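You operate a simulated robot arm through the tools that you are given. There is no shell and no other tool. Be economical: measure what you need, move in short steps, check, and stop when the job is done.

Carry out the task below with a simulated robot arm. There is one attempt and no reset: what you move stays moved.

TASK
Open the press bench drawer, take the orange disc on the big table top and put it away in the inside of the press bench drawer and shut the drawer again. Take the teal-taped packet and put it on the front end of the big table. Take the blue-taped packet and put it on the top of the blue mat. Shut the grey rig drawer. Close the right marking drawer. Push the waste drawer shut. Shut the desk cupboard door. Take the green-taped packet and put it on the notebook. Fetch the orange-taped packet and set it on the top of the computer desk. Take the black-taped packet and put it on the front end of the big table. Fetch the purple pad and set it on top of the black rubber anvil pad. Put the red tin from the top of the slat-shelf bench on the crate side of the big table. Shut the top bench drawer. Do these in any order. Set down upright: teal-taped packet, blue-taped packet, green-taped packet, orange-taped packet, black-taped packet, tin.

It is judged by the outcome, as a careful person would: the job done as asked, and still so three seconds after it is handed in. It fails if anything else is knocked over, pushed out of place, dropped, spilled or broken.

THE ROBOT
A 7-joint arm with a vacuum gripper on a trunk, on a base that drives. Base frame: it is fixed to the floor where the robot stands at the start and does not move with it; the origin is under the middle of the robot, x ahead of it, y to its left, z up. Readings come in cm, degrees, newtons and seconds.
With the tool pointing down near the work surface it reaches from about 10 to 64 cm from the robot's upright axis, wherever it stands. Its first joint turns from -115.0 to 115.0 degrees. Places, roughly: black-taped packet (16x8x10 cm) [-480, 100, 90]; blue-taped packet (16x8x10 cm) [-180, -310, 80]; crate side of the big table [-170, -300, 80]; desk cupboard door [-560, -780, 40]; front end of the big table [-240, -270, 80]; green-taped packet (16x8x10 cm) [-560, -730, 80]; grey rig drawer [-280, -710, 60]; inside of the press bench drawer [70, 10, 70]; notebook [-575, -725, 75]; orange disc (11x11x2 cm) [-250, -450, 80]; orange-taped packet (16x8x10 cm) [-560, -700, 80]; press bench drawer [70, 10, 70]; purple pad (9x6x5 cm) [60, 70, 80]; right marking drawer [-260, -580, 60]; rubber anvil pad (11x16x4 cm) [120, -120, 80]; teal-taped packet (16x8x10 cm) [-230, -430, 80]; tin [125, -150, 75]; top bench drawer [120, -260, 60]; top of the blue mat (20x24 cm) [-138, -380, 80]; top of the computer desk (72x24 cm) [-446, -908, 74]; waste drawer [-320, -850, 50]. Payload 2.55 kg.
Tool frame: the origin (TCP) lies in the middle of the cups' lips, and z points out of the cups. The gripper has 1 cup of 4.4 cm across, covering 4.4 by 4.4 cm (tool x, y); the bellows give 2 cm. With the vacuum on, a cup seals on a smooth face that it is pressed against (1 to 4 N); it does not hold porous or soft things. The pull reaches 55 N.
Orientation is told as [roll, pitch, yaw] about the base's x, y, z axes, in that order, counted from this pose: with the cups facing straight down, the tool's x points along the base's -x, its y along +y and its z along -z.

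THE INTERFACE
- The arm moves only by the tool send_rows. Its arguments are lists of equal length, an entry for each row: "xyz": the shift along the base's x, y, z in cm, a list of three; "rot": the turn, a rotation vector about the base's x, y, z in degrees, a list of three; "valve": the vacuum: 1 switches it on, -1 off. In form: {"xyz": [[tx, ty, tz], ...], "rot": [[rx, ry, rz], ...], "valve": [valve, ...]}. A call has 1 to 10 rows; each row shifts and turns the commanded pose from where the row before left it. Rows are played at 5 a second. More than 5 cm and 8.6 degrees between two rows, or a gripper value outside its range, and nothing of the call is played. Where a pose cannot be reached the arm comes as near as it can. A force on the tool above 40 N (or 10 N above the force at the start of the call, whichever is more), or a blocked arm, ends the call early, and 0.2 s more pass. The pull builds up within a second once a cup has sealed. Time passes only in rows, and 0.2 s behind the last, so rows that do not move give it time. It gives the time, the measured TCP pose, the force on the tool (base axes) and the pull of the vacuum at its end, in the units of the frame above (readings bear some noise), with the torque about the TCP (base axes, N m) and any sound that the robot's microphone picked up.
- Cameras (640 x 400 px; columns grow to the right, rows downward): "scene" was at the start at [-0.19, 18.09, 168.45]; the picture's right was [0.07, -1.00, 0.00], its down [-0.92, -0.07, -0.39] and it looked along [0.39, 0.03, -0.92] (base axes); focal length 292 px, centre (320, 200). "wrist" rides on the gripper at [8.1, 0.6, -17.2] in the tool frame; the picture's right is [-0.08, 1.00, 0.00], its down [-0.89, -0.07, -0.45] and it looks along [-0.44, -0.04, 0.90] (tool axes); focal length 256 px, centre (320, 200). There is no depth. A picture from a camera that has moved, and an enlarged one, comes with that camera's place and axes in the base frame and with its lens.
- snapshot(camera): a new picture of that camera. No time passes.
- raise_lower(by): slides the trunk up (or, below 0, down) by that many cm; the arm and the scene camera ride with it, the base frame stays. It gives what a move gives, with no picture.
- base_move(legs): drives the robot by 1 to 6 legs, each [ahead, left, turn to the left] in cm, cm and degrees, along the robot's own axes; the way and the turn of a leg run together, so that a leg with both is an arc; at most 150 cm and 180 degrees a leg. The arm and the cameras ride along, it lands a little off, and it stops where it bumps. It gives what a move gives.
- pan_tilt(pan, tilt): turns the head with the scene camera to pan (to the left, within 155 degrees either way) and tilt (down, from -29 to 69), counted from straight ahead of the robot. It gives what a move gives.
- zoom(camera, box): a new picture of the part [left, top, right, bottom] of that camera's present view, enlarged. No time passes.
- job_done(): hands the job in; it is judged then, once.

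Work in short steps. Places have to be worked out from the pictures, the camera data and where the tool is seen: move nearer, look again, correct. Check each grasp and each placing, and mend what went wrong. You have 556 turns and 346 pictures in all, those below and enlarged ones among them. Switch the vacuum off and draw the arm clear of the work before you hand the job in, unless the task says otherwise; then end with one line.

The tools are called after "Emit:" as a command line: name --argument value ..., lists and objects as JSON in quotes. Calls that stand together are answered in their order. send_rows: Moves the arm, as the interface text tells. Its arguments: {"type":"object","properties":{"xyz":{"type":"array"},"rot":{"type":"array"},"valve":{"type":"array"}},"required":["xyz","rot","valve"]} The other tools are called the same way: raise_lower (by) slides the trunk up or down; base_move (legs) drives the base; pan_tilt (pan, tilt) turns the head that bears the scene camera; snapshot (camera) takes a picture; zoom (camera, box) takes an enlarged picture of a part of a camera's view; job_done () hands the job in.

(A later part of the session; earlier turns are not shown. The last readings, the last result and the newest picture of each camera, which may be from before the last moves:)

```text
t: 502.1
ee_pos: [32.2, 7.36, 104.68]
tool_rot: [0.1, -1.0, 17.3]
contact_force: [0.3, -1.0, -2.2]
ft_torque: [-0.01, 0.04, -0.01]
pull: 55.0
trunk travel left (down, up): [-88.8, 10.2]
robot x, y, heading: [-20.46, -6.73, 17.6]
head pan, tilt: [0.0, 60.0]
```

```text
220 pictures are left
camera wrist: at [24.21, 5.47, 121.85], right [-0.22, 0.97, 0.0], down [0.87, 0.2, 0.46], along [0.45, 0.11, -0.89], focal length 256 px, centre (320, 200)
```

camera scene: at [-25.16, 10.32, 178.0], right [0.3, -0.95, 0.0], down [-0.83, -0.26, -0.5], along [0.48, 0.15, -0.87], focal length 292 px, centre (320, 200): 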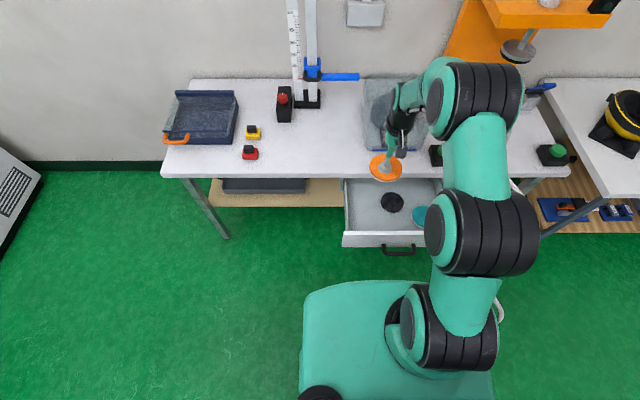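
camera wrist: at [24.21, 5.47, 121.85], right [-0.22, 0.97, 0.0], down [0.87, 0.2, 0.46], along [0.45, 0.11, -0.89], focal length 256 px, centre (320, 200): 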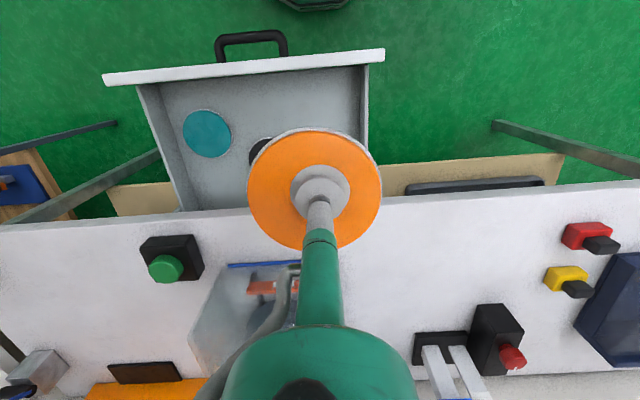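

Floor of the drawer works out to z≈67. I fine-adjust and lower the trunk.

Emit:
send_rows --xyz '[[-0.2, 1.3, 0]]' --rot '[[0, 0, 0]]' --valve '[1]'

Emit:
raise_lower --by -24

Emit:
snapshot --camera "wrist"

Emit:
snapshot --camera "scene"

```text
t: 502.5
ee_pos: [32.07, 8.74, 104.6]
tool_rot: [0.1, -0.9, 17.4]
contact_force: [-0.5, -0.4, -1.5]
ft_torque: [-0.01, 0.04, 0.0]
pull: 54.9
trunk travel left (down, up): [-88.8, 10.2]
robot x, y, heading: [-20.21, -6.52, 17.4]
head pan, tilt: [0.0, 60.0]
```

```text
t: 505.0
ee_pos: [32.16, 8.72, 80.57]
tool_rot: [0.0, -1.0, 17.4]
contact_force: [-1.2, -0.1, -2.5]
ft_torque: [0.02, 0.04, 0.01]
pull: 55.2
trunk travel left (down, up): [-64.8, 34.2]
robot x, y, heading: [-20.37, -6.77, 17.5]
head pan, tilt: [0.0, 60.0]
```

```text
219 pictures are left
camera wrist: at [24.0, 6.76, 97.85], right [-0.22, 0.97, 0.0], down [0.87, 0.2, 0.46], along [0.45, 0.11, -0.89], focal length 256 px, centre (320, 200)
```

wrist: 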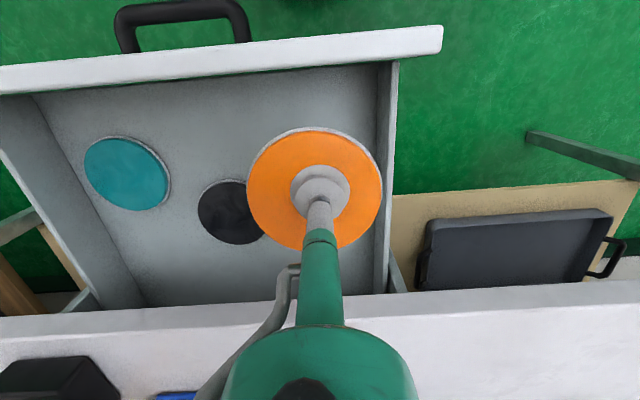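

```text
218 pictures are left
camera scene: at [-25.15, 10.32, 154.0], right [0.3, -0.95, 0.0], down [-0.83, -0.26, -0.5], along [0.48, 0.15, -0.87], focal length 292 px, centre (320, 200)
```

scene: 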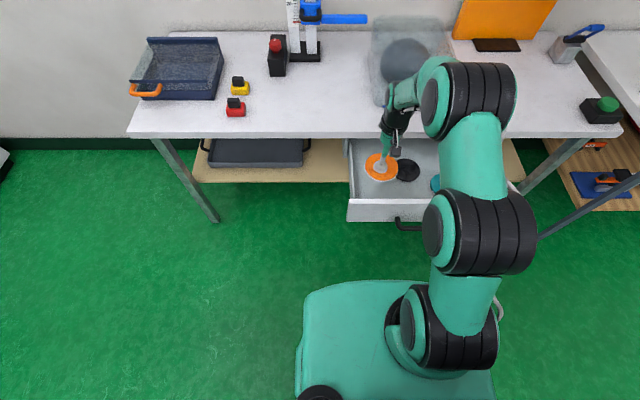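

The landing spot is clear of walls and the black disc. Lower gently.

Emit:
send_rows --xyz '[[0, 0, -3], [0, 0, -3], [0, 0, -2], [0, 0, -1], [0, 0, -0.5], [0, 0, -0.5], [0, 0, -0.5], [0, 0, -0.5], [0, 0, -0.5], [0, 0, -0.5]]' --rot '[[0, 0, 0], [0, 0, 0], [0, 0, 0], [0, 0, 0], [0, 0, 0], [0, 0, 0], [0, 0, 0], [0, 0, 0], [0, 0, 0], [0, 0, 0]]' --valve '[1, 1, 1, 1, 1, 1, 1, 1, 1, 1]'

Emit:
snapshot --camera "wrist"

```text
t: 507.2
ee_pos: [32.27, 8.6, 68.65]
tool_rot: [0.1, -1.0, 17.4]
contact_force: [0.3, 0.3, -1.6]
ft_torque: [-0.02, -0.01, 0.02]
pull: 54.6
trunk travel left (down, up): [-64.8, 34.2]
robot x, y, heading: [-20.81, -6.79, 17.3]
head pan, tilt: [0.0, 60.0]
```

```text
217 pictures are left
camera wrist: at [24.07, 6.71, 85.8], right [-0.22, 0.97, 0.0], down [0.87, 0.2, 0.46], along [0.45, 0.11, -0.89], focal length 256 px, centre (320, 200)
```

wrist: 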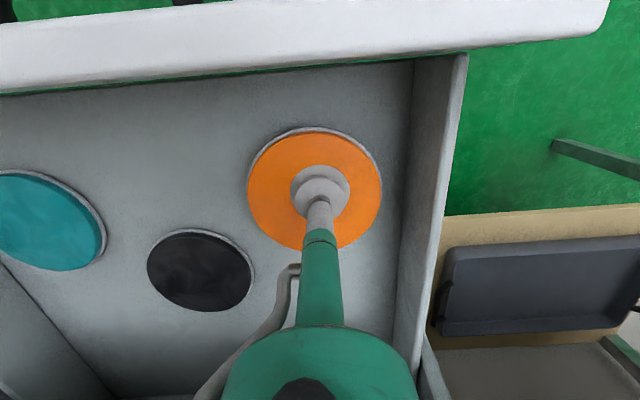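

Not down yet, and position is good. Continue.

Emit:
send_rows --xyz '[[0, 0, -0.5], [0, 0, -0.5], [0, 0, -0.4], [0, 0, -0.4], [0, 0, -0.4], [0, 0, -0.4], [0, 0, -0.4], [0, 0, -0.4], [0, 0, -0.4]]' --rot '[[0, 0, 0], [0, 0, 0], [0, 0, 0], [0, 0, 0], [0, 0, 0], [0, 0, 0], [0, 0, 0], [0, 0, 0], [0, 0, 0]]' --valve '[1, 1, 1, 1, 1, 1, 1, 1, 1]'

```text
t: 509.1
ee_pos: [33.03, 8.85, 65.84]
tool_rot: [0.1, -2.1, 17.4]
contact_force: [0.8, 0.9, 11.7]
ft_torque: [-0.33, 0.56, 0.0]
pull: 55.1
trunk travel left (down, up): [-64.8, 34.2]
robot x, y, heading: [-20.78, -6.84, 17.5]
head pan, tilt: [0.0, 60.0]
stopped in row 9: the force on the tool passed its limit at 40 N (the readings are from after the stop); the commanded pose is now the measured one
```

Contact at 65.8. Release and lift out.

Emit:
send_rows --xyz '[[0, 0, 0.3], [0, 0, 0], [0, 0, 0], [0, 0, 0], [0, 0, 1], [0, 0, 3], [0, 0, 4], [0, 0, 4], [0, 0, 4], [0, 0, 4]]' --rot '[[0, 0, 0], [0, 0, 0], [0, 0, 0], [0, 0, 0], [0, 0, 0], [0, 0, 0], [0, 0, 0], [0, 0, 0], [0, 0, 0], [0, 0, 0]]' --valve '[-1, -1, -1, -1, -1, -1, -1, -1, -1, -1]'

Emit:
snapshot --camera "wrist"

```text
t: 511.3
ee_pos: [32.52, 8.8, 85.87]
tool_rot: [0.2, -1.8, 17.5]
contact_force: [0.2, -1.7, 0.0]
ft_torque: [0.0, -0.01, 0.01]
pull: 0.1
trunk travel left (down, up): [-64.8, 34.2]
robot x, y, heading: [-20.63, -6.86, 17.4]
head pan, tilt: [0.0, 60.0]
```

```text
216 pictures are left
camera wrist: at [24.39, 6.77, 102.97], right [-0.22, 0.97, 0.0], down [0.86, 0.2, 0.47], along [0.46, 0.11, -0.88], focal length 256 px, centre (320, 200)
```

wrist: 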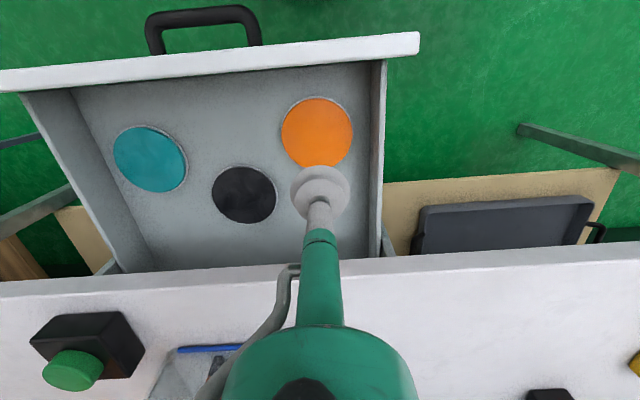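

Disc is in. Now close the drawer: back off and turn the tool horizontal.

Emit:
base_move --legs '[[-50, 0, 0]]'

Emit:
send_rows --xyz '[[2.9, 0.9, 0], [2.9, 0.9, 0], [0, 0, 0], [0, 0, 0], [0, 0, 0], [0, 0, 0], [0, 0, 0], [0, 0, 0], [0, 0, 0], [0, 0, 0]]' --rot '[[0, 0, 0], [2.5, -8.2, 0], [2.5, -8.2, 0], [2.5, -8.2, 0], [2.5, -8.2, 0], [2.5, -8.2, 0], [2.5, -8.2, 0], [2.5, -8.2, 0], [2.5, -8.2, 0], [2.5, -8.2, 0]]' --valve '[-1, -1, -1, -1, -1, -1, -1, -1, -1, -1]'

Emit:
send_rows --xyz '[[2.9, 0.9, 0], [2.9, 0.9, 0], [0, 0, 0]]' --rot '[[1.5, -5, 0], [1.5, -5, 0], [1.2, -4, 0]]' --valve '[-1, -1, -1]'

Emit:
snapshot --camera "wrist"

```text
t: 514.3
ee_pos: [-16.09, -6.97, 85.84]
tool_rot: [0.1, -1.7, 16.9]
contact_force: [-0.6, -0.8, 1.1]
ft_torque: [-0.02, -0.03, 0.01]
pull: 0.0
trunk travel left (down, up): [-64.8, 34.2]
robot x, y, heading: [-69.45, -21.83, 17.0]
head pan, tilt: [0.0, 60.0]
```

```text
t: 516.5
ee_pos: [-9.92, -5.1, 85.74]
tool_rot: [0.9, -79.0, 16.1]
contact_force: [0.5, 0.7, -0.6]
ft_torque: [-0.02, 0.02, -0.01]
pull: 0.2
out of reach, approached as far as the arm can: row 6, 7
trunk travel left (down, up): [-64.8, 34.2]
robot x, y, heading: [-69.96, -21.8, 16.6]
head pan, tilt: [0.0, 60.0]
```

```text
t: 517.3
ee_pos: [-4.26, -3.11, 85.62]
tool_rot: [178.8, -86.3, -161.8]
contact_force: [0.3, -1.1, -0.5]
ft_torque: [0.0, 0.01, -0.01]
pull: 0.1
trunk travel left (down, up): [-64.8, 34.2]
robot x, y, heading: [-69.97, -22.11, 16.9]
head pan, tilt: [0.0, 60.0]
```

```text
215 pictures are left
camera wrist: at [-20.33, -7.37, 76.57], right [-0.3, 0.95, 0.08], down [-0.46, -0.22, 0.86], along [0.84, 0.22, 0.5], focal length 256 px, centre (320, 200)
```

wrist: 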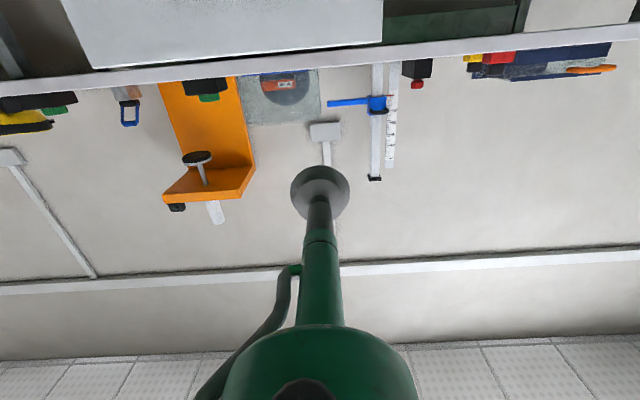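

Tool horizontal. Lower to z≈70 and check before pushing.

Emit:
raise_lower --by -15.5

Emit:
base_move --legs '[[14, 2.5, 0]]'

Emit:
snapshot --camera "wrist"

```text
t: 519.1
ee_pos: [-4.19, -3.21, 70.05]
tool_rot: [178.8, -86.4, -161.7]
contact_force: [-0.7, -0.3, -0.5]
ft_torque: [0.03, -0.01, 0.0]
pull: 0.0
trunk travel left (down, up): [-49.3, 49.7]
robot x, y, heading: [-69.5, -22.02, 16.8]
head pan, tilt: [0.0, 60.0]
```

```text
t: 520.4
ee_pos: [8.39, 3.19, 69.96]
tool_rot: [178.8, -86.4, -161.7]
contact_force: [0.3, 0.5, 0.4]
ft_torque: [-0.01, -0.02, -0.01]
pull: 0.2
trunk travel left (down, up): [-49.3, 49.7]
robot x, y, heading: [-56.6, -15.29, 16.9]
head pan, tilt: [0.0, 60.0]
```

```text
214 pictures are left
camera wrist: at [-7.74, -1.0, 61.02], right [-0.3, 0.95, 0.08], down [-0.46, -0.21, 0.86], along [0.84, 0.22, 0.5], focal length 256 px, centre (320, 200)
```

wrist: 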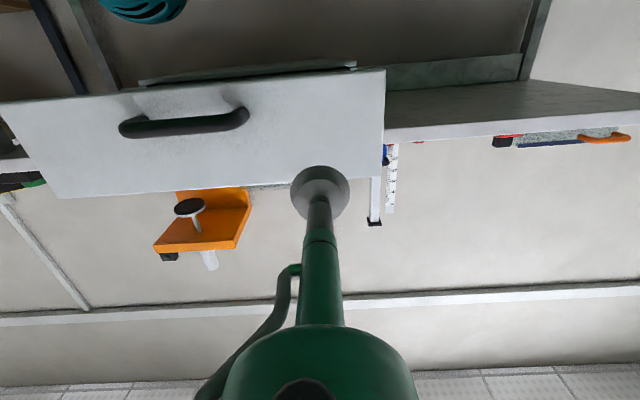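

Contact point is clear of the handle. Push 30 cm.

Emit:
base_move --legs '[[33, 0, 0]]'

Emit:
snapshot --camera "scene"

```text
t: 522.6
ee_pos: [40.43, 12.61, 70.02]
tool_rot: [178.8, -86.5, -161.8]
contact_force: [0.5, 0.7, -0.7]
ft_torque: [-0.02, -0.02, -0.03]
pull: 0.0
trunk travel left (down, up): [-49.3, 49.7]
robot x, y, heading: [-24.68, -5.89, 16.9]
head pan, tilt: [0.0, 60.0]
```

```text
213 pictures are left
camera scene: at [-29.11, 11.36, 138.5], right [0.29, -0.96, 0.0], down [-0.83, -0.25, -0.5], along [0.48, 0.14, -0.87], focal length 292 px, centre (320, 200)
```

scene: 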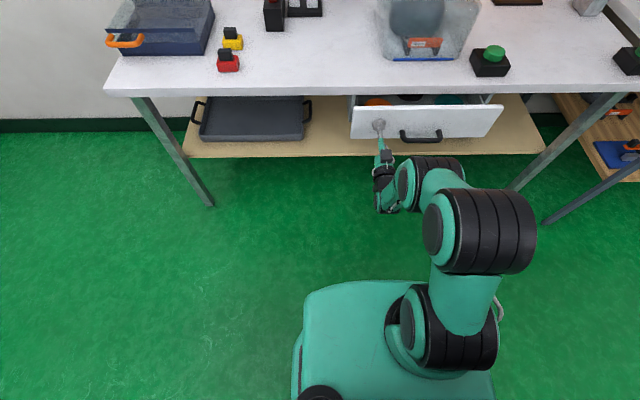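

Emit:
base_move --legs '[[6, 0, 0]]'

Emit:
send_rows --xyz '[[0.48, 0.15, 0], [0.48, 0.15, 0], [0.48, 0.15, 0], [0.48, 0.15, 0], [0.48, 0.15, 0]]' --rot '[[0, 0, 0], [0, 0, 0], [0, 0, 0], [0, 0, 0], [0, 0, 0]]' --valve '[-1, -1, -1, -1, -1]'

Emit:
zoom --camera "scene" --box '[300, 60, 540, 210]'

```text
t: 523.6
ee_pos: [46.29, 14.37, 69.98]
tool_rot: [178.8, -86.5, -161.9]
contact_force: [-0.6, 0.7, -0.4]
ft_torque: [0.0, 0.01, 0.0]
pull: 0.1
trunk travel left (down, up): [-49.3, 49.7]
robot x, y, heading: [-18.91, -4.34, 16.4]
head pan, tilt: [0.0, 60.0]
```

```text
t: 524.8
ee_pos: [48.33, 14.8, 70.09]
tool_rot: [178.4, -86.5, -161.6]
contact_force: [-30.4, -12.9, 6.5]
ft_torque: [-0.25, 0.31, 0.12]
pull: 0.1
trunk travel left (down, up): [-49.3, 49.7]
robot x, y, heading: [-18.96, -3.97, 16.5]
head pan, tilt: [0.0, 60.0]
```

```text
2.67 times, centred on (420, 135) of scene
camera zoom: at [-23.86, 12.87, 138.52], right [0.28, -0.96, 0.0], down [-0.83, -0.25, -0.5], along [0.48, 0.14, -0.86], focal length 779 px, centre (53, 373)
```

zoom: 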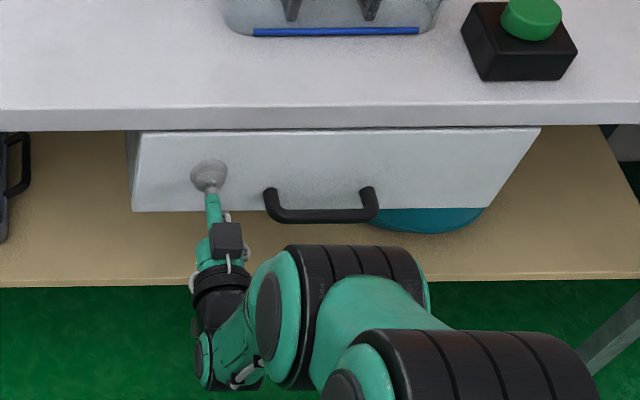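

Shut. Back off, restore the tool, and travel toward the far area along the bench side.

Emit:
base_move --legs '[[-75, 0, 0]]'

Emit:
raise_lower --by 40

Emit:
send_rows --xyz '[[0, 0, 0], [0, 0, 0], [0, 0, 0], [0, 0, 0], [0, 0, 0], [0, 0, 0], [0, 0, 0], [-3.5, -1, 0], [-3.5, -1, 0], [-3.5, -1, 0]]' --rot '[[-2.5, 8.2, 0], [-2.5, 8.2, 0], [-2.5, 8.2, 0], [-2.5, 8.2, 0], [-2.5, 8.2, 0], [-2.5, 8.2, 0], [-2.5, 8.2, 0], [-2.5, 8.2, 0], [-2.5, 8.2, 0], [-2.5, 8.2, 0]]' --valve '[-1, -1, -1, -1, -1, -1, -1, -1, -1, -1]'

Emit:
send_rows --xyz '[[-3.5, -1, 0], [-3.5, -1, 0], [-3.5, -1, 0], [-3.5, -1, 0]]' --rot '[[-2, 6, 0], [0, 0, 0], [0, 0, 0], [0, 0, 0]]' --valve '[-1, -1, -1, -1]'

Emit:
base_move --legs '[[-20, 0, 0], [0, -150, 0], [0, -150, 0], [0, -120, 0]]'

Emit:
pan_tilt --pan -100 --tilt 25

Emit:
snapshot --camera "scene"

```text
t: 528.9
ee_pos: [-23.71, -6.1, 70.07]
tool_rot: [178.7, -86.4, -161.3]
contact_force: [0.4, -0.2, -0.3]
ft_torque: [0.01, 0.01, -0.03]
pull: 0.0
trunk travel left (down, up): [-49.3, 49.7]
robot x, y, heading: [-90.83, -25.96, 17.4]
head pan, tilt: [0.0, 60.0]
```

```text
t: 532.7
ee_pos: [-23.67, -5.96, 110.07]
tool_rot: [178.8, -86.6, -161.3]
contact_force: [-0.2, -0.7, 0.4]
ft_torque: [0.01, -0.01, -0.02]
pull: 0.0
trunk travel left (down, up): [-89.3, 9.7]
robot x, y, heading: [-90.96, -25.61, 17.1]
head pan, tilt: [0.0, 60.0]
```

```text
t: 534.9
ee_pos: [-33.65, -9.59, 110.59]
tool_rot: [-1.1, -12.4, 16.9]
contact_force: [-0.3, -0.9, -1.0]
ft_torque: [-0.02, 0.0, -0.02]
pull: 0.1
out of reach, approached as far as the arm can: row 7
trunk travel left (down, up): [-89.3, 9.7]
robot x, y, heading: [-90.87, -26.1, 17.2]
head pan, tilt: [0.0, 60.0]
```

```text
t: 535.9
ee_pos: [-47.7, -13.82, 110.81]
tool_rot: [-1.4, -6.5, 16.9]
contact_force: [0.4, 0.0, 0.0]
ft_torque: [0.04, -0.01, -0.01]
pull: 0.1
trunk travel left (down, up): [-89.3, 9.7]
robot x, y, heading: [-91.08, -25.74, 17.1]
head pan, tilt: [0.0, 60.0]
```

```text
t: 557.3
ee_pos: [63.74, -418.81, 110.68]
tool_rot: [-1.5, -6.4, 19.2]
contact_force: [0.8, -0.3, 0.3]
ft_torque: [-0.03, 0.01, -0.02]
pull: 0.2
trunk travel left (down, up): [-89.3, 9.7]
robot x, y, heading: [20.58, -432.89, 19.5]
head pan, tilt: [0.0, 60.0]
```

```text
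t: 559.1
ee_pos: [63.55, -418.93, 110.59]
tool_rot: [-1.3, -6.3, 19.2]
contact_force: [-1.0, 0.1, -0.4]
ft_torque: [0.04, 0.0, 0.02]
pull: 0.1
trunk travel left (down, up): [-89.3, 9.7]
robot x, y, heading: [20.65, -432.61, 19.4]
head pan, tilt: [-100.0, 25.0]
```

```text
211 pictures are left
camera scene: at [10.47, -427.26, 183.5], right [-0.99, -0.17, 0.0], down [-0.07, 0.42, -0.91], along [0.15, -0.89, -0.42], focal length 292 px, centre (320, 200)
```

scene: 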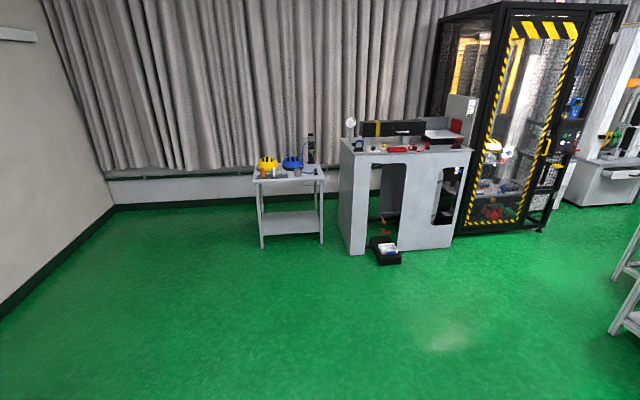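

Wide open floor here. I slide to the aisle at l≈-595 and turn to face along it.

Emit:
base_move --legs '[[0, 0, -2.4], [0, -130, 0], [0, -42, 0], [0, 0, 90], [0, 0, 90]]'

Emit:
pan_tilt --pan 0 --tilt 25

Emit:
snapshot --camera "scene"

```text
t: 575.8
ee_pos: [27.51, -609.78, 110.59]
tool_rot: [-1.4, -6.3, -160.1]
contact_force: [0.0, 0.1, -0.6]
ft_torque: [-0.02, -0.01, -0.01]
pull: 0.0
trunk travel left (down, up): [-89.3, 9.7]
robot x, y, heading: [70.6, -595.34, -159.8]
head pan, tilt: [-100.0, 25.0]
```

```text
t: 577.6
ee_pos: [27.38, -609.78, 110.69]
tool_rot: [-1.4, -6.3, -160.1]
contact_force: [0.2, 0.2, 1.0]
ft_torque: [0.02, -0.01, 0.03]
pull: 0.2
trunk travel left (down, up): [-89.3, 9.7]
robot x, y, heading: [70.47, -595.27, -159.9]
head pan, tilt: [0.0, 25.0]
```

```text
210 pictures are left
camera scene: at [73.46, -612.97, 183.5], right [-0.35, 0.94, 0.0], down [0.4, 0.15, -0.91], along [-0.85, -0.31, -0.42], focal length 292 px, centre (320, 200)
```

scene: 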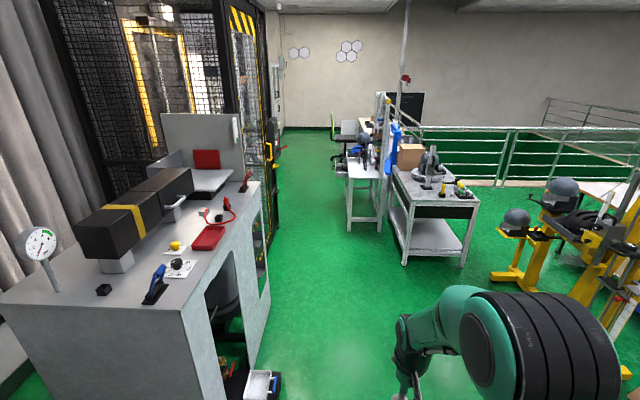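

Emit:
zoom --camera "scene" --box '[220, 100, 480, 290]'

```text
2.11 times, centred on (350, 195) of scene
camera zoom: at [73.46, -612.97, 183.5], right [-0.35, 0.94, 0.0], down [0.4, 0.15, -0.91], along [-0.85, -0.31, -0.42], focal length 615 px, centre (257, 210)
```

zoom: 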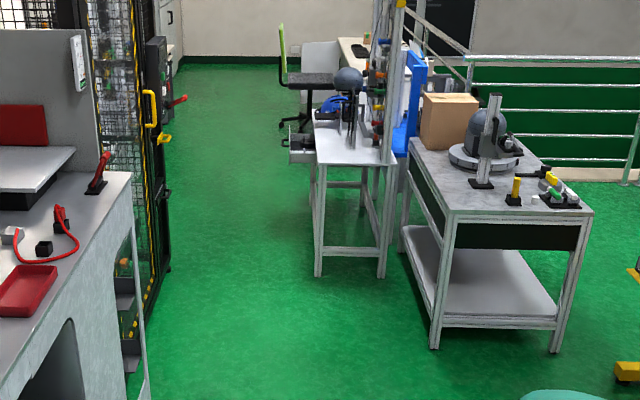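

The grey rig drawer sticks out into this aisle. I drive down the aisle (avoiding the tray on the floor).

Emit:
base_move --legs '[[0, 0, -3.2], [140, 0, 0], [75, 0, 0]]'

Emit:
snapshot --camera "scene"

```text
t: 588.7
ee_pos: [-177.68, -674.45, 110.66]
tool_rot: [-1.4, -6.3, -162.0]
contact_force: [-0.4, -0.3, 0.2]
ft_torque: [0.01, -0.03, -0.01]
pull: 0.0
trunk travel left (down, up): [-89.3, 9.7]
robot x, y, heading: [-133.98, -661.32, -161.6]
head pan, tilt: [0.0, 25.0]
```

```text
208 pictures are left
camera scene: at [-131.81, -679.07, 183.5], right [-0.31, 0.95, 0.0], down [0.4, 0.13, -0.91], along [-0.86, -0.29, -0.42], focal length 292 px, centre (320, 200)
```

scene: 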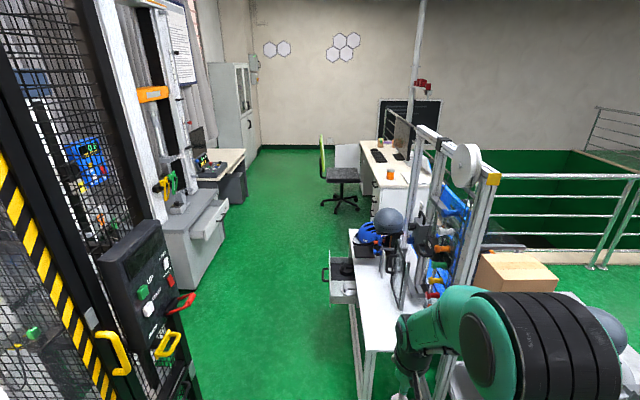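

Emit:
zoom --camera "scene" --box '[280, 200, 440, 330]'

Emit:
zoom --camera "scene" --box '[140, 120, 440, 300]'

```text
3.08 times, centred on (360, 265) of scene
camera zoom: at [-131.81, -679.07, 183.5], right [-0.31, 0.95, 0.0], down [0.4, 0.13, -0.91], along [-0.86, -0.29, -0.42], focal length 899 px, centre (197, 0)
```

zoom: 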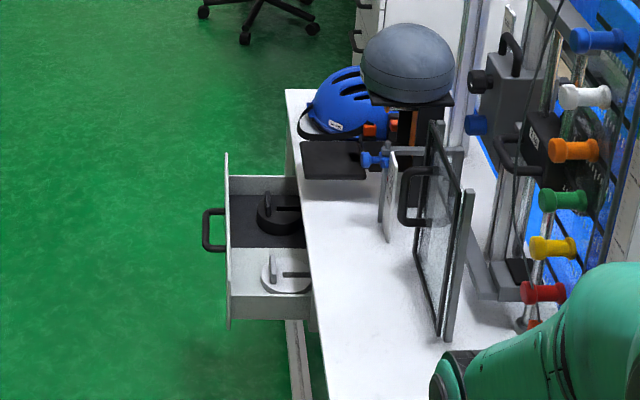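

```text
2.13 times, centred on (290, 210) of scene
camera zoom: at [-131.81, -679.07, 183.5], right [-0.31, 0.95, 0.0], down [0.4, 0.13, -0.91], along [-0.86, -0.29, -0.42], focal length 623 px, centre (384, 179)
```

zoom: 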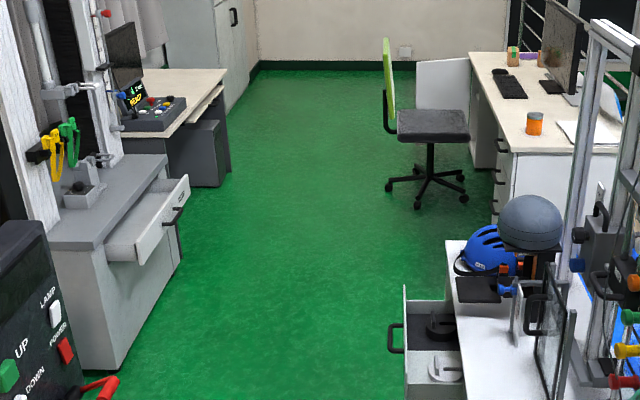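

Rig drawer panel: l≈-610, n -494…-449. I move beside it in the aisle and tilt the tool sideways (toward the rig) so it can push the panel below the tabletop edge.

Emit:
base_move --legs '[[0, 0, -1.4], [0, 38, 0], [85, 0, 0]]'

Emit:
send_rows --xyz '[[0, 0, 0], [0, 0, 0], [0, 0, 0], [0, 0, 0], [0, 0, 0], [0, 0, 0], [0, 0, 0]]' --rot '[[7.85, 2.38, 0], [7.85, 2.38, 0], [7.85, 2.38, 0], [7.85, 2.38, 0], [7.85, 2.38, 0], [7.85, 2.38, 0], [7.85, 2.38, 0]]' --valve '[-1, -1, -1, -1, -1, -1, -1]'

Emit:
pan_tilt --pan 0 --tilt 45

Emit:
snapshot --camera "scene"

```text
t: 595.5
ee_pos: [-247.06, -734.47, 110.71]
tool_rot: [-1.4, -6.3, -163.5]
contact_force: [0.3, 0.1, 0.4]
ft_torque: [-0.01, -0.01, 0.01]
pull: 0.0
trunk travel left (down, up): [-89.3, 9.7]
robot x, y, heading: [-203.52, -722.44, -163.1]
head pan, tilt: [0.0, 25.0]
```

```text
t: 597.1
ee_pos: [-246.06, -730.5, 107.42]
tool_rot: [-48.7, -5.3, -157.5]
contact_force: [0.5, 0.3, 0.0]
ft_torque: [0.0, 0.0, -0.06]
pull: 0.0
out of reach, approached as far as the arm can: row 6, 7
trunk travel left (down, up): [-89.3, 9.7]
robot x, y, heading: [-203.27, -722.44, -162.9]
head pan, tilt: [0.0, 25.0]
```

```text
t: 597.9
ee_pos: [-246.1, -730.43, 107.51]
tool_rot: [-48.5, -5.3, -157.6]
contact_force: [-0.2, 0.7, 0.0]
ft_torque: [0.01, -0.04, 0.01]
pull: 0.2
trunk travel left (down, up): [-89.3, 9.7]
robot x, y, heading: [-203.44, -722.33, -163.1]
head pan, tilt: [0.0, 45.0]
```

```text
205 pictures are left
camera scene: at [-200.28, -740.07, 180.45], right [-0.29, 0.96, 0.0], down [0.68, 0.21, -0.71], along [-0.68, -0.21, -0.71], focal length 292 px, centre (320, 200)
```

scene: 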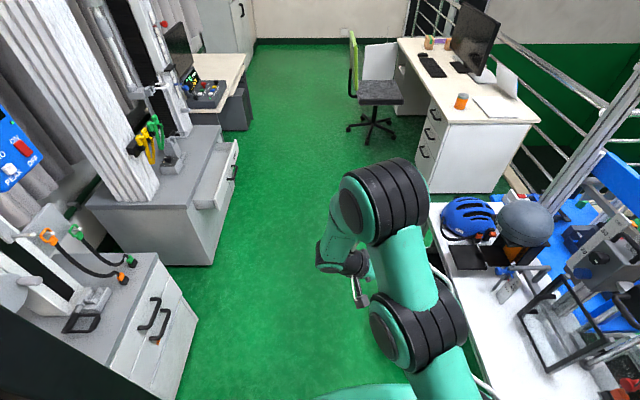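

Tool tilted 48° toward the rig. I move 9 cm forward and lower the trunk by 40.

Emit:
base_move --legs '[[9, 0, 0]]'

Emit:
raise_lower --by -40

Emit:
snapshot --camera "wrist"

Emit:
snapshot --camera "scene"

```text
t: 599.0
ee_pos: [-254.69, -732.97, 107.27]
tool_rot: [-48.5, -5.2, -157.5]
contact_force: [0.1, -0.8, 0.1]
ft_torque: [0.03, 0.03, -0.04]
pull: 0.1
trunk travel left (down, up): [-89.3, 9.7]
robot x, y, heading: [-211.86, -724.92, -163.2]
head pan, tilt: [0.0, 45.0]
```

```text
t: 602.9
ee_pos: [-254.78, -733.1, 67.36]
tool_rot: [-48.5, -5.1, -157.5]
contact_force: [-0.5, 0.2, 0.5]
ft_torque: [-0.01, -0.03, 0.04]
pull: 0.1
trunk travel left (down, up): [-49.3, 49.7]
robot x, y, heading: [-211.95, -725.24, -163.3]
head pan, tilt: [0.0, 45.0]
```

```text
204 pictures are left
camera wrist: at [-241.22, -741.87, 77.73], right [0.12, -0.67, -0.74], down [-0.68, -0.59, 0.43], along [-0.72, 0.45, -0.52], focal length 256 px, centre (320, 200)
```

wrist: 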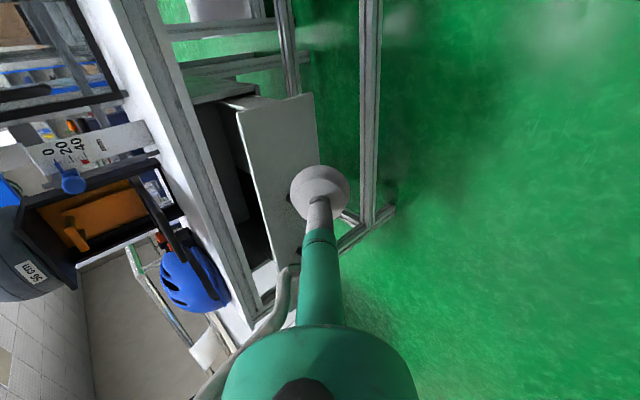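

```text
203 pictures are left
camera scene: at [-208.89, -742.67, 140.45], right [-0.29, 0.96, 0.0], down [0.68, 0.21, -0.71], along [-0.68, -0.21, -0.71], focal length 292 px, centre (320, 200)
```

scene: 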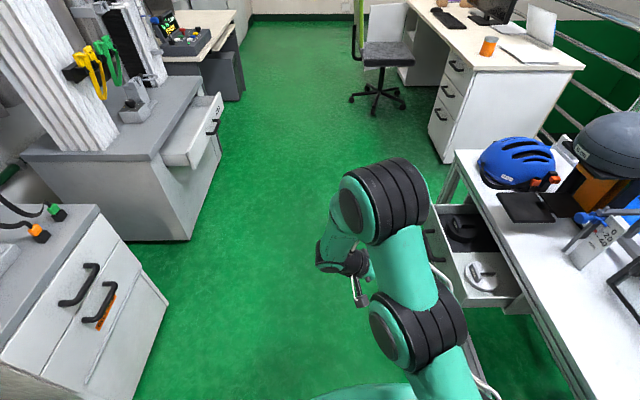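

Plenty of room exists opposite the drawer (cabinet front at l≈-731), so a straight push facing the drawer is better. I raise, untilt, and reposition facing it.

Emit:
raise_lower --by 40

Emit:
send_rows --xyz '[[0, 0, 0], [0, 0, 0], [0, 0, 0], [0, 0, 0], [0, 0, 0], [0, 0, 0]]' --rot '[[-7.6, -2.3, 0], [-7.6, -2.3, 0], [-7.6, -2.3, 0], [-7.6, -2.3, 0], [-7.6, -2.3, 0], [-7.6, -2.3, 0]]' --valve '[-1, -1, -1, -1, -1, -1]'

Emit:
base_move --legs '[[48, 0, 0], [0, 45, 0], [0, 0, -90]]'

Emit:
pan_tilt --pan 0 --tilt 40

Emit:
snapshot --camera "scene"

```text
t: 606.7
ee_pos: [-254.74, -732.98, 107.53]
tool_rot: [-48.5, -5.2, -157.5]
contact_force: [0.9, 0.4, 0.2]
ft_torque: [0.02, -0.03, 0.01]
pull: 0.0
trunk travel left (down, up): [-89.3, 9.7]
robot x, y, heading: [-212.18, -724.85, -163.3]
head pan, tilt: [0.0, 45.0]
```

```text
t: 608.1
ee_pos: [-254.8, -732.86, 107.37]
tool_rot: [-0.5, -7.6, -163.4]
contact_force: [0.2, -0.5, 0.3]
ft_torque: [0.0, -0.01, 0.01]
pull: 0.0
trunk travel left (down, up): [-89.3, 9.7]
robot x, y, heading: [-211.68, -725.49, -163.2]
head pan, tilt: [0.0, 45.0]
```

```text
t: 617.1
ee_pos: [-251.74, -739.38, 107.42]
tool_rot: [-0.5, -7.6, 105.4]
contact_force: [0.8, -0.3, -0.2]
ft_torque: [-0.03, 0.0, 0.0]
pull: 0.0
trunk travel left (down, up): [-89.3, 9.7]
robot x, y, heading: [-244.91, -782.34, 105.4]
head pan, tilt: [0.0, 45.0]
```

```text
t: 617.8
ee_pos: [-251.76, -739.47, 107.42]
tool_rot: [-0.6, -7.7, 105.4]
contact_force: [0.7, -0.2, 0.0]
ft_torque: [0.01, 0.0, -0.01]
pull: 0.1
trunk travel left (down, up): [-89.3, 9.7]
robot x, y, heading: [-245.04, -782.31, 105.4]
head pan, tilt: [0.0, 40.0]
```

```text
202 pictures are left
camera scene: at [-262.64, -784.62, 181.17], right [0.96, 0.27, 0.0], down [0.17, -0.62, -0.77], along [-0.2, 0.74, -0.64], focal length 292 px, centre (320, 200)
```

scene: 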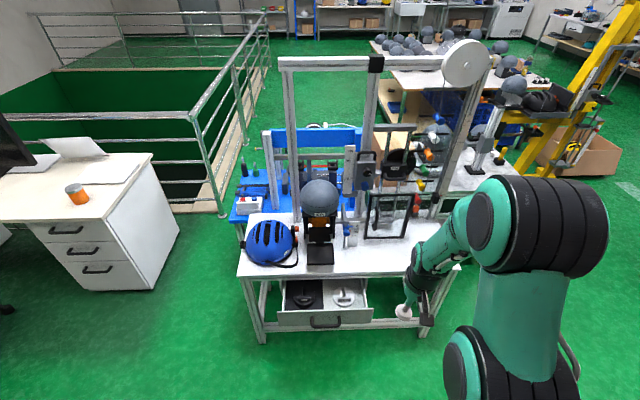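

Good. I back 12 cm, extend and turn the tool horizontal, aiming right of the handle (n≈-461).

Emit:
base_move --legs '[[0, 0, 1.5], [-11, 5, 0]]'

Emit:
send_rows --xyz '[[-1.2, 4, 1], [-1.2, 4, 1], [-1.2, 4, 1], [-0.9, 3, 1], [0, 0, 0], [0, 0, 0], [0, 0, 0], [0, 0, 0], [0, 0, 0], [0, 0, 0]]' --rot '[[0, 0, 0], [0, 0, 0], [0, 0, 0], [0, 0, 0], [8.2, 2.4, 0], [8.2, 2.4, 0], [8.2, 2.4, 0], [8.2, 2.4, 0], [8.2, 2.4, 0], [8.2, 2.4, 0]]' --valve '[-1, -1, -1, -1, -1, -1, -1, -1, -1, -1]'

Emit:
send_rows --xyz '[[-0.9, 2.8, 0], [-0.9, 2.8, 0], [0, 0, 0], [0, 0, 0]]' --rot '[[8.2, 2.4, 0], [8.2, 2.4, 0], [7.5, 2.2, 0], [5, 1.5, 0]]' --valve '[-1, -1, -1, -1]'

Emit:
snapshot --camera "scene"

```text
t: 619.4
ee_pos: [-254.29, -751.66, 107.41]
tool_rot: [-0.6, -7.5, 106.6]
contact_force: [-0.1, 0.2, 0.0]
ft_torque: [0.02, -0.04, 0.0]
pull: 0.0
trunk travel left (down, up): [-89.3, 9.7]
robot x, y, heading: [-246.33, -794.42, 107.0]
head pan, tilt: [0.0, 40.0]
```

```text
t: 621.6
ee_pos: [-260.58, -735.59, 109.58]
tool_rot: [2.1, -48.9, 107.5]
contact_force: [0.9, -0.9, 0.0]
ft_torque: [0.01, 0.05, 0.04]
pull: 0.0
out of reach, approached as far as the arm can: row 9, 10
trunk travel left (down, up): [-89.3, 9.7]
robot x, y, heading: [-246.31, -794.54, 107.0]
head pan, tilt: [0.0, 40.0]
```

```text
t: 622.6
ee_pos: [-258.14, -726.87, 110.49]
tool_rot: [-1.1, -82.5, 107.8]
contact_force: [-0.9, 0.1, 0.6]
ft_torque: [0.01, -0.04, 0.02]
pull: 0.1
out of reach, approached as far as the arm can: row 2, 3, 4
trunk travel left (down, up): [-89.3, 9.7]
robot x, y, heading: [-246.17, -794.62, 107.1]
head pan, tilt: [0.0, 40.0]
```

```text
201 pictures are left
camera scene: at [-264.06, -796.96, 181.18], right [0.96, 0.29, 0.0], down [0.19, -0.62, -0.77], along [-0.22, 0.73, -0.64], focal length 292 px, centre (320, 200)
```

scene: 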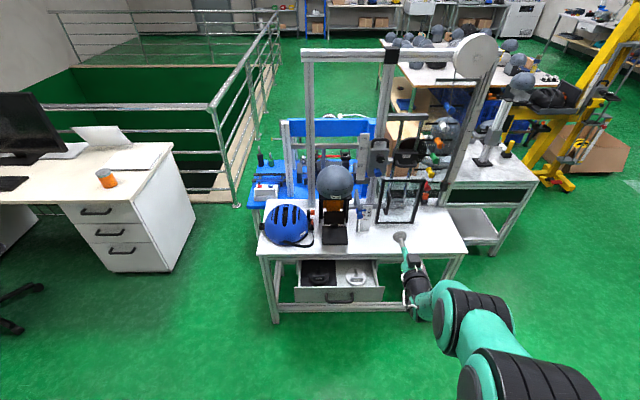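

Emit:
base_move --legs '[[0, 3, 0]]'

Emit:
raise_lower --by -40

Emit:
raise_lower --by -10.5

Emit:
snapshot --camera "wrist"

Emit:
snapshot --camera "scene"

```text
t: 623.5
ee_pos: [-261.02, -727.78, 110.64]
tool_rot: [-0.9, -82.7, 107.8]
contact_force: [0.1, -0.1, 0.1]
ft_torque: [0.02, -0.01, 0.01]
pull: 0.0
trunk travel left (down, up): [-89.3, 9.7]
robot x, y, heading: [-249.46, -795.4, 106.7]
head pan, tilt: [0.0, 40.0]
```

```text
t: 627.3
ee_pos: [-261.02, -727.76, 70.6]
tool_rot: [-1.1, -82.5, 107.8]
contact_force: [0.3, -0.2, -0.1]
ft_torque: [-0.01, 0.03, 0.03]
pull: 0.0
trunk travel left (down, up): [-49.3, 49.7]
robot x, y, heading: [-248.88, -795.6, 106.9]
head pan, tilt: [0.0, 40.0]
```

```text
t: 628.6
ee_pos: [-261.11, -727.91, 60.12]
tool_rot: [-1.1, -82.5, 107.9]
contact_force: [-0.2, -0.5, 0.6]
ft_torque: [0.03, -0.02, -0.02]
pull: 0.1
trunk travel left (down, up): [-38.8, 60.2]
robot x, y, heading: [-249.12, -795.11, 107.1]
head pan, tilt: [0.0, 40.0]
```

```text
200 pictures are left
camera wrist: at [-256.27, -745.36, 54.45], right [-0.96, -0.28, 0.08], down [0.16, -0.29, 0.94], along [-0.24, 0.91, 0.33], focal length 256 px, centre (320, 200)
```

wrist: 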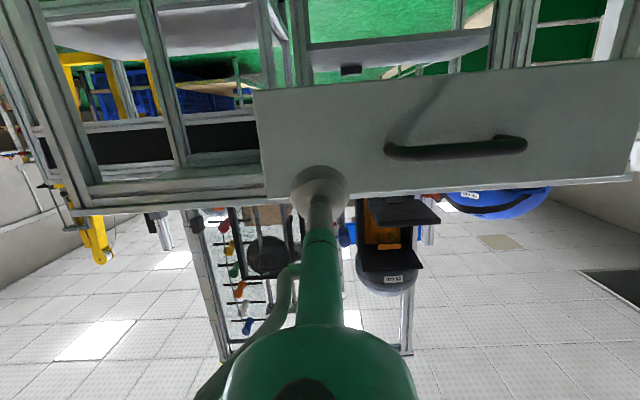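

```text
199 pictures are left
camera scene: at [-266.83, -798.08, 130.68], right [0.96, 0.29, 0.0], down [0.19, -0.61, -0.77], along [-0.22, 0.73, -0.64], focal length 292 px, centre (320, 200)
```

scene: 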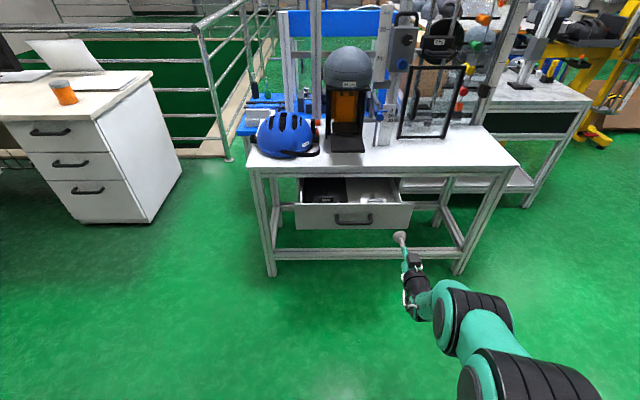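

Drive forward to push the drawer.

Emit:
base_move --legs '[[20, 0, 0]]'

Emit:
snapshot --camera "scene"

```text
t: 630.2
ee_pos: [-266.64, -708.59, 60.07]
tool_rot: [-1.1, -82.5, 107.8]
contact_force: [0.1, 0.0, 0.3]
ft_torque: [0.01, -0.01, 0.0]
pull: 0.0
trunk travel left (down, up): [-38.8, 60.2]
robot x, y, heading: [-254.79, -775.74, 106.7]
head pan, tilt: [0.0, 40.0]
```

```text
198 pictures are left
camera scene: at [-272.68, -778.75, 130.67], right [0.96, 0.29, 0.0], down [0.19, -0.62, -0.77], along [-0.22, 0.73, -0.64], focal length 292 px, centre (320, 200)
```

scene: 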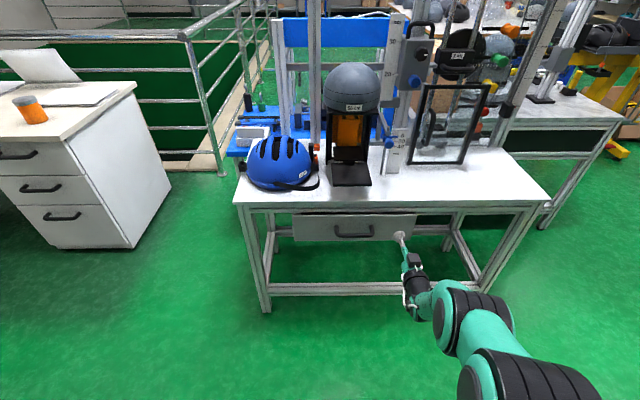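

Nearly closed; press with the arm until it resists.

Emit:
send_rows --xyz '[[-0.29, 0.96, 0], [-0.29, 0.96, 0], [-0.15, 0.48, 0], [-0.15, 0.48, 0], [-0.15, 0.48, 0], [-0.15, 0.48, 0], [-0.15, 0.48, 0], [-0.15, 0.48, 0]]' --rot '[[0, 0, 0], [0, 0, 0], [0, 0, 0], [0, 0, 0], [0, 0, 0], [0, 0, 0], [0, 0, 0], [0, 0, 0]]' --valve '[-1, -1, -1, -1, -1, -1, -1, -1]'

Emit:
snapshot --camera "wrist"

Emit:
zoom --camera "scene" --box '[220, 160, 460, 320]'

```text
t: 632.0
ee_pos: [-268.27, -703.7, 60.17]
tool_rot: [-1.1, -82.6, 107.8]
contact_force: [0.9, 0.0, -0.6]
ft_torque: [-0.03, 0.01, 0.0]
pull: 0.1
trunk travel left (down, up): [-38.8, 60.2]
robot x, y, heading: [-255.45, -776.19, 106.8]
head pan, tilt: [0.0, 40.0]
```

```text
197 pictures are left
camera wrist: at [-263.52, -721.3, 54.42], right [-0.96, -0.28, 0.08], down [0.16, -0.29, 0.94], along [-0.24, 0.91, 0.33], focal length 256 px, centre (320, 200)
```

wrist: 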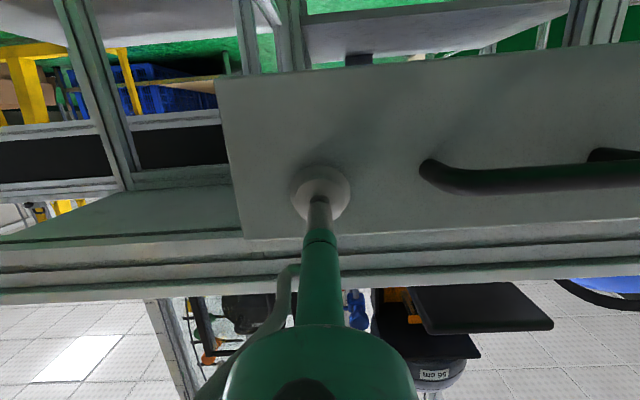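

```text
2.50 times, centred on (340, 240) of scene
camera zoom: at [-272.68, -778.76, 130.67], right [0.96, 0.29, 0.0], down [0.19, -0.62, -0.77], along [-0.22, 0.73, -0.64], focal length 730 px, centre (270, 100)
```

zoom: 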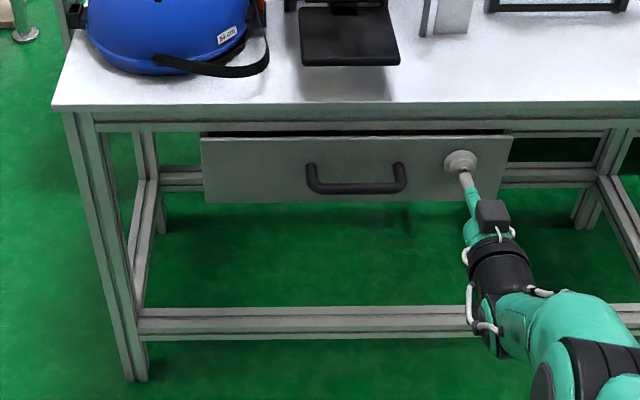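

No resistance yet; keep pushing in small steps.

Emit:
send_rows --xyz '[[-0.29, 0.96, 0], [-0.15, 0.48, 0], [-0.15, 0.48, 0], [-0.15, 0.48, 0], [-0.15, 0.48, 0], [-0.15, 0.48, 0], [-0.15, 0.48, 0], [-0.15, 0.48, 0]]' --rot '[[0, 0, 0], [0, 0, 0], [0, 0, 0], [0, 0, 0], [0, 0, 0], [0, 0, 0], [0, 0, 0], [0, 0, 0]]' --valve '[-1, -1, -1, -1, -1, -1, -1, -1]'

Emit:
zoom --camera "scene" --box '[220, 160, 460, 320]'

```text
t: 633.7
ee_pos: [-269.12, -700.37, 59.74]
tool_rot: [-0.5, -82.3, 107.2]
contact_force: [5.8, -22.1, 8.0]
ft_torque: [-0.13, -0.07, -0.02]
pull: 0.0
trunk travel left (down, up): [-38.8, 60.2]
robot x, y, heading: [-255.05, -776.14, 106.8]
head pan, tilt: [0.0, 40.0]
stopped in row 8: the force on the tool passed its limit at 46 N (the readings are from after the stop); the commanded pose is now the measured one
```

```text
2.50 times, centred on (340, 240) of scene
camera zoom: at [-272.58, -779.15, 130.69], right [0.96, 0.29, 0.0], down [0.18, -0.61, -0.77], along [-0.22, 0.73, -0.64], focal length 730 px, centre (270, 100)
```

zoom: 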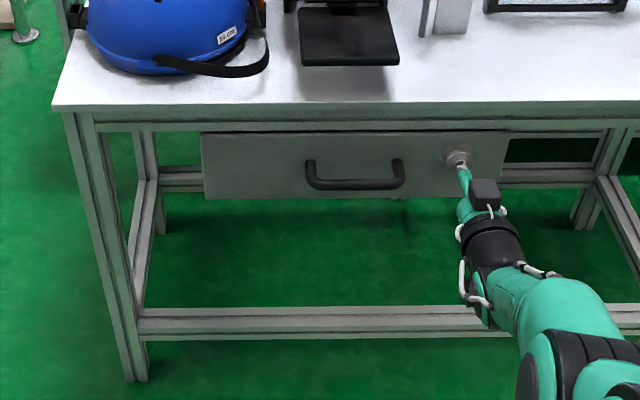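

Shut. Next the waste drawer on the testing machine, facing the other way. I reposition so the tool faces it.

Emit:
base_move --legs '[[-12, 0, 0], [0, 0, 90], [80, 0, 0], [0, -58, 0], [0, 0, 45]]'

Emit:
pan_tilt --pan 40 --tilt 35

Emit:
snapshot --camera "scene"

```text
t: 647.6
ee_pos: [-386.97, -820.34, 59.55]
tool_rot: [-0.6, -82.2, -116.8]
contact_force: [0.9, -0.2, 0.0]
ft_torque: [0.0, -0.02, -0.02]
pull: 0.0
trunk travel left (down, up): [-38.8, 60.2]
robot x, y, heading: [-344.72, -756.04, -117.7]
head pan, tilt: [0.0, 40.0]
```

```text
t: 648.7
ee_pos: [-386.96, -820.34, 59.61]
tool_rot: [-0.5, -82.2, -116.7]
contact_force: [-0.2, -0.8, -0.6]
ft_torque: [-0.02, 0.0, -0.02]
pull: 0.0
trunk travel left (down, up): [-38.8, 60.2]
robot x, y, heading: [-344.39, -755.86, -117.6]
head pan, tilt: [40.0, 35.0]
```

```text
194 pictures are left
camera scene: at [-323.99, -767.38, 131.43], right [-0.98, -0.22, 0.0], down [-0.12, 0.56, -0.82], along [0.18, -0.8, -0.57], focal length 292 px, centre (320, 200)
```

scene: 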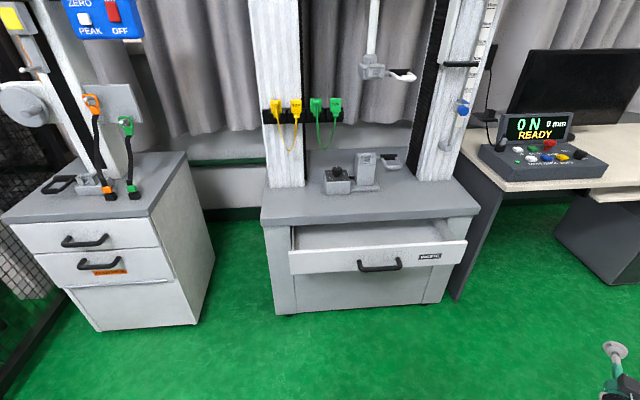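

Waste drawer panel: n -593…-527, l≈-716, z≈45–56, handle centre n≈-560. I turn to face it, shift right to n≈-577 and lower to z≈51.

Emit:
base_move --legs '[[0, 0, 44.6], [0, -20, 0]]'

Emit:
raise_lower --by -8.5

Emit:
pan_tilt --pan 0 --tilt 40

Emit:
snapshot --camera "scene"

Emit:
snapshot --camera "wrist"

```text
t: 652.3
ee_pos: [-348.83, -837.55, 59.63]
tool_rot: [-0.6, -82.2, -72.5]
contact_force: [-0.1, 0.4, 0.1]
ft_torque: [0.0, 0.0, 0.01]
pull: 0.2
trunk travel left (down, up): [-38.8, 60.2]
robot x, y, heading: [-363.62, -762.08, -73.1]
head pan, tilt: [40.0, 35.0]
```

```text
t: 653.5
ee_pos: [-348.77, -837.62, 51.16]
tool_rot: [-0.7, -82.2, -72.4]
contact_force: [0.2, 1.0, 0.1]
ft_torque: [-0.01, 0.01, 0.01]
pull: 0.1
trunk travel left (down, up): [-30.3, 68.7]
robot x, y, heading: [-363.57, -761.61, -73.0]
head pan, tilt: [40.0, 35.0]
```

```text
t: 654.6
ee_pos: [-348.8, -837.62, 51.07]
tool_rot: [-0.5, -82.2, -72.4]
contact_force: [-1.1, 0.1, -0.1]
ft_torque: [0.05, -0.02, 0.01]
pull: 0.1
trunk travel left (down, up): [-30.3, 68.7]
robot x, y, heading: [-363.55, -762.08, -72.9]
head pan, tilt: [0.0, 40.0]
```

```text
193 pictures are left
camera scene: at [-345.71, -759.01, 122.17], right [-0.96, -0.29, 0.0], down [-0.19, 0.61, -0.77], along [0.22, -0.73, -0.64], focal length 292 px, centre (320, 200)
```

scene: 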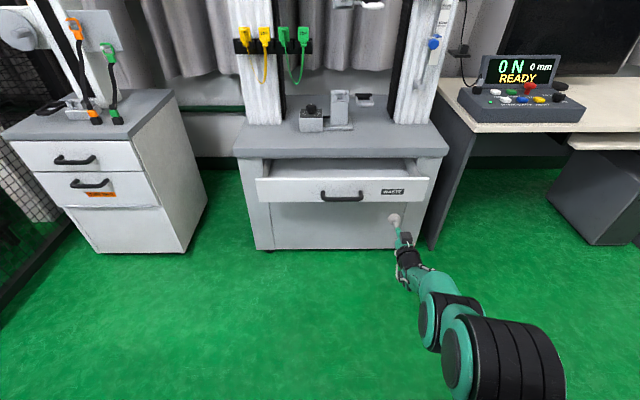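

```text
192 pictures are left
camera wrist: at [-353.37, -819.94, 45.58], right [0.96, 0.28, 0.08], down [-0.16, 0.29, 0.94], along [0.24, -0.92, 0.32], focal length 256 px, centre (320, 200)
```

wrist: 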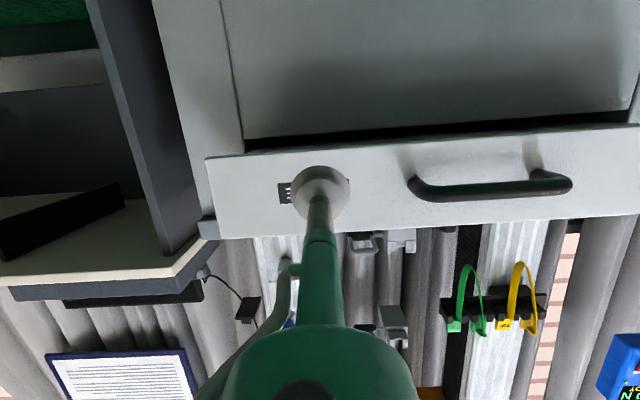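

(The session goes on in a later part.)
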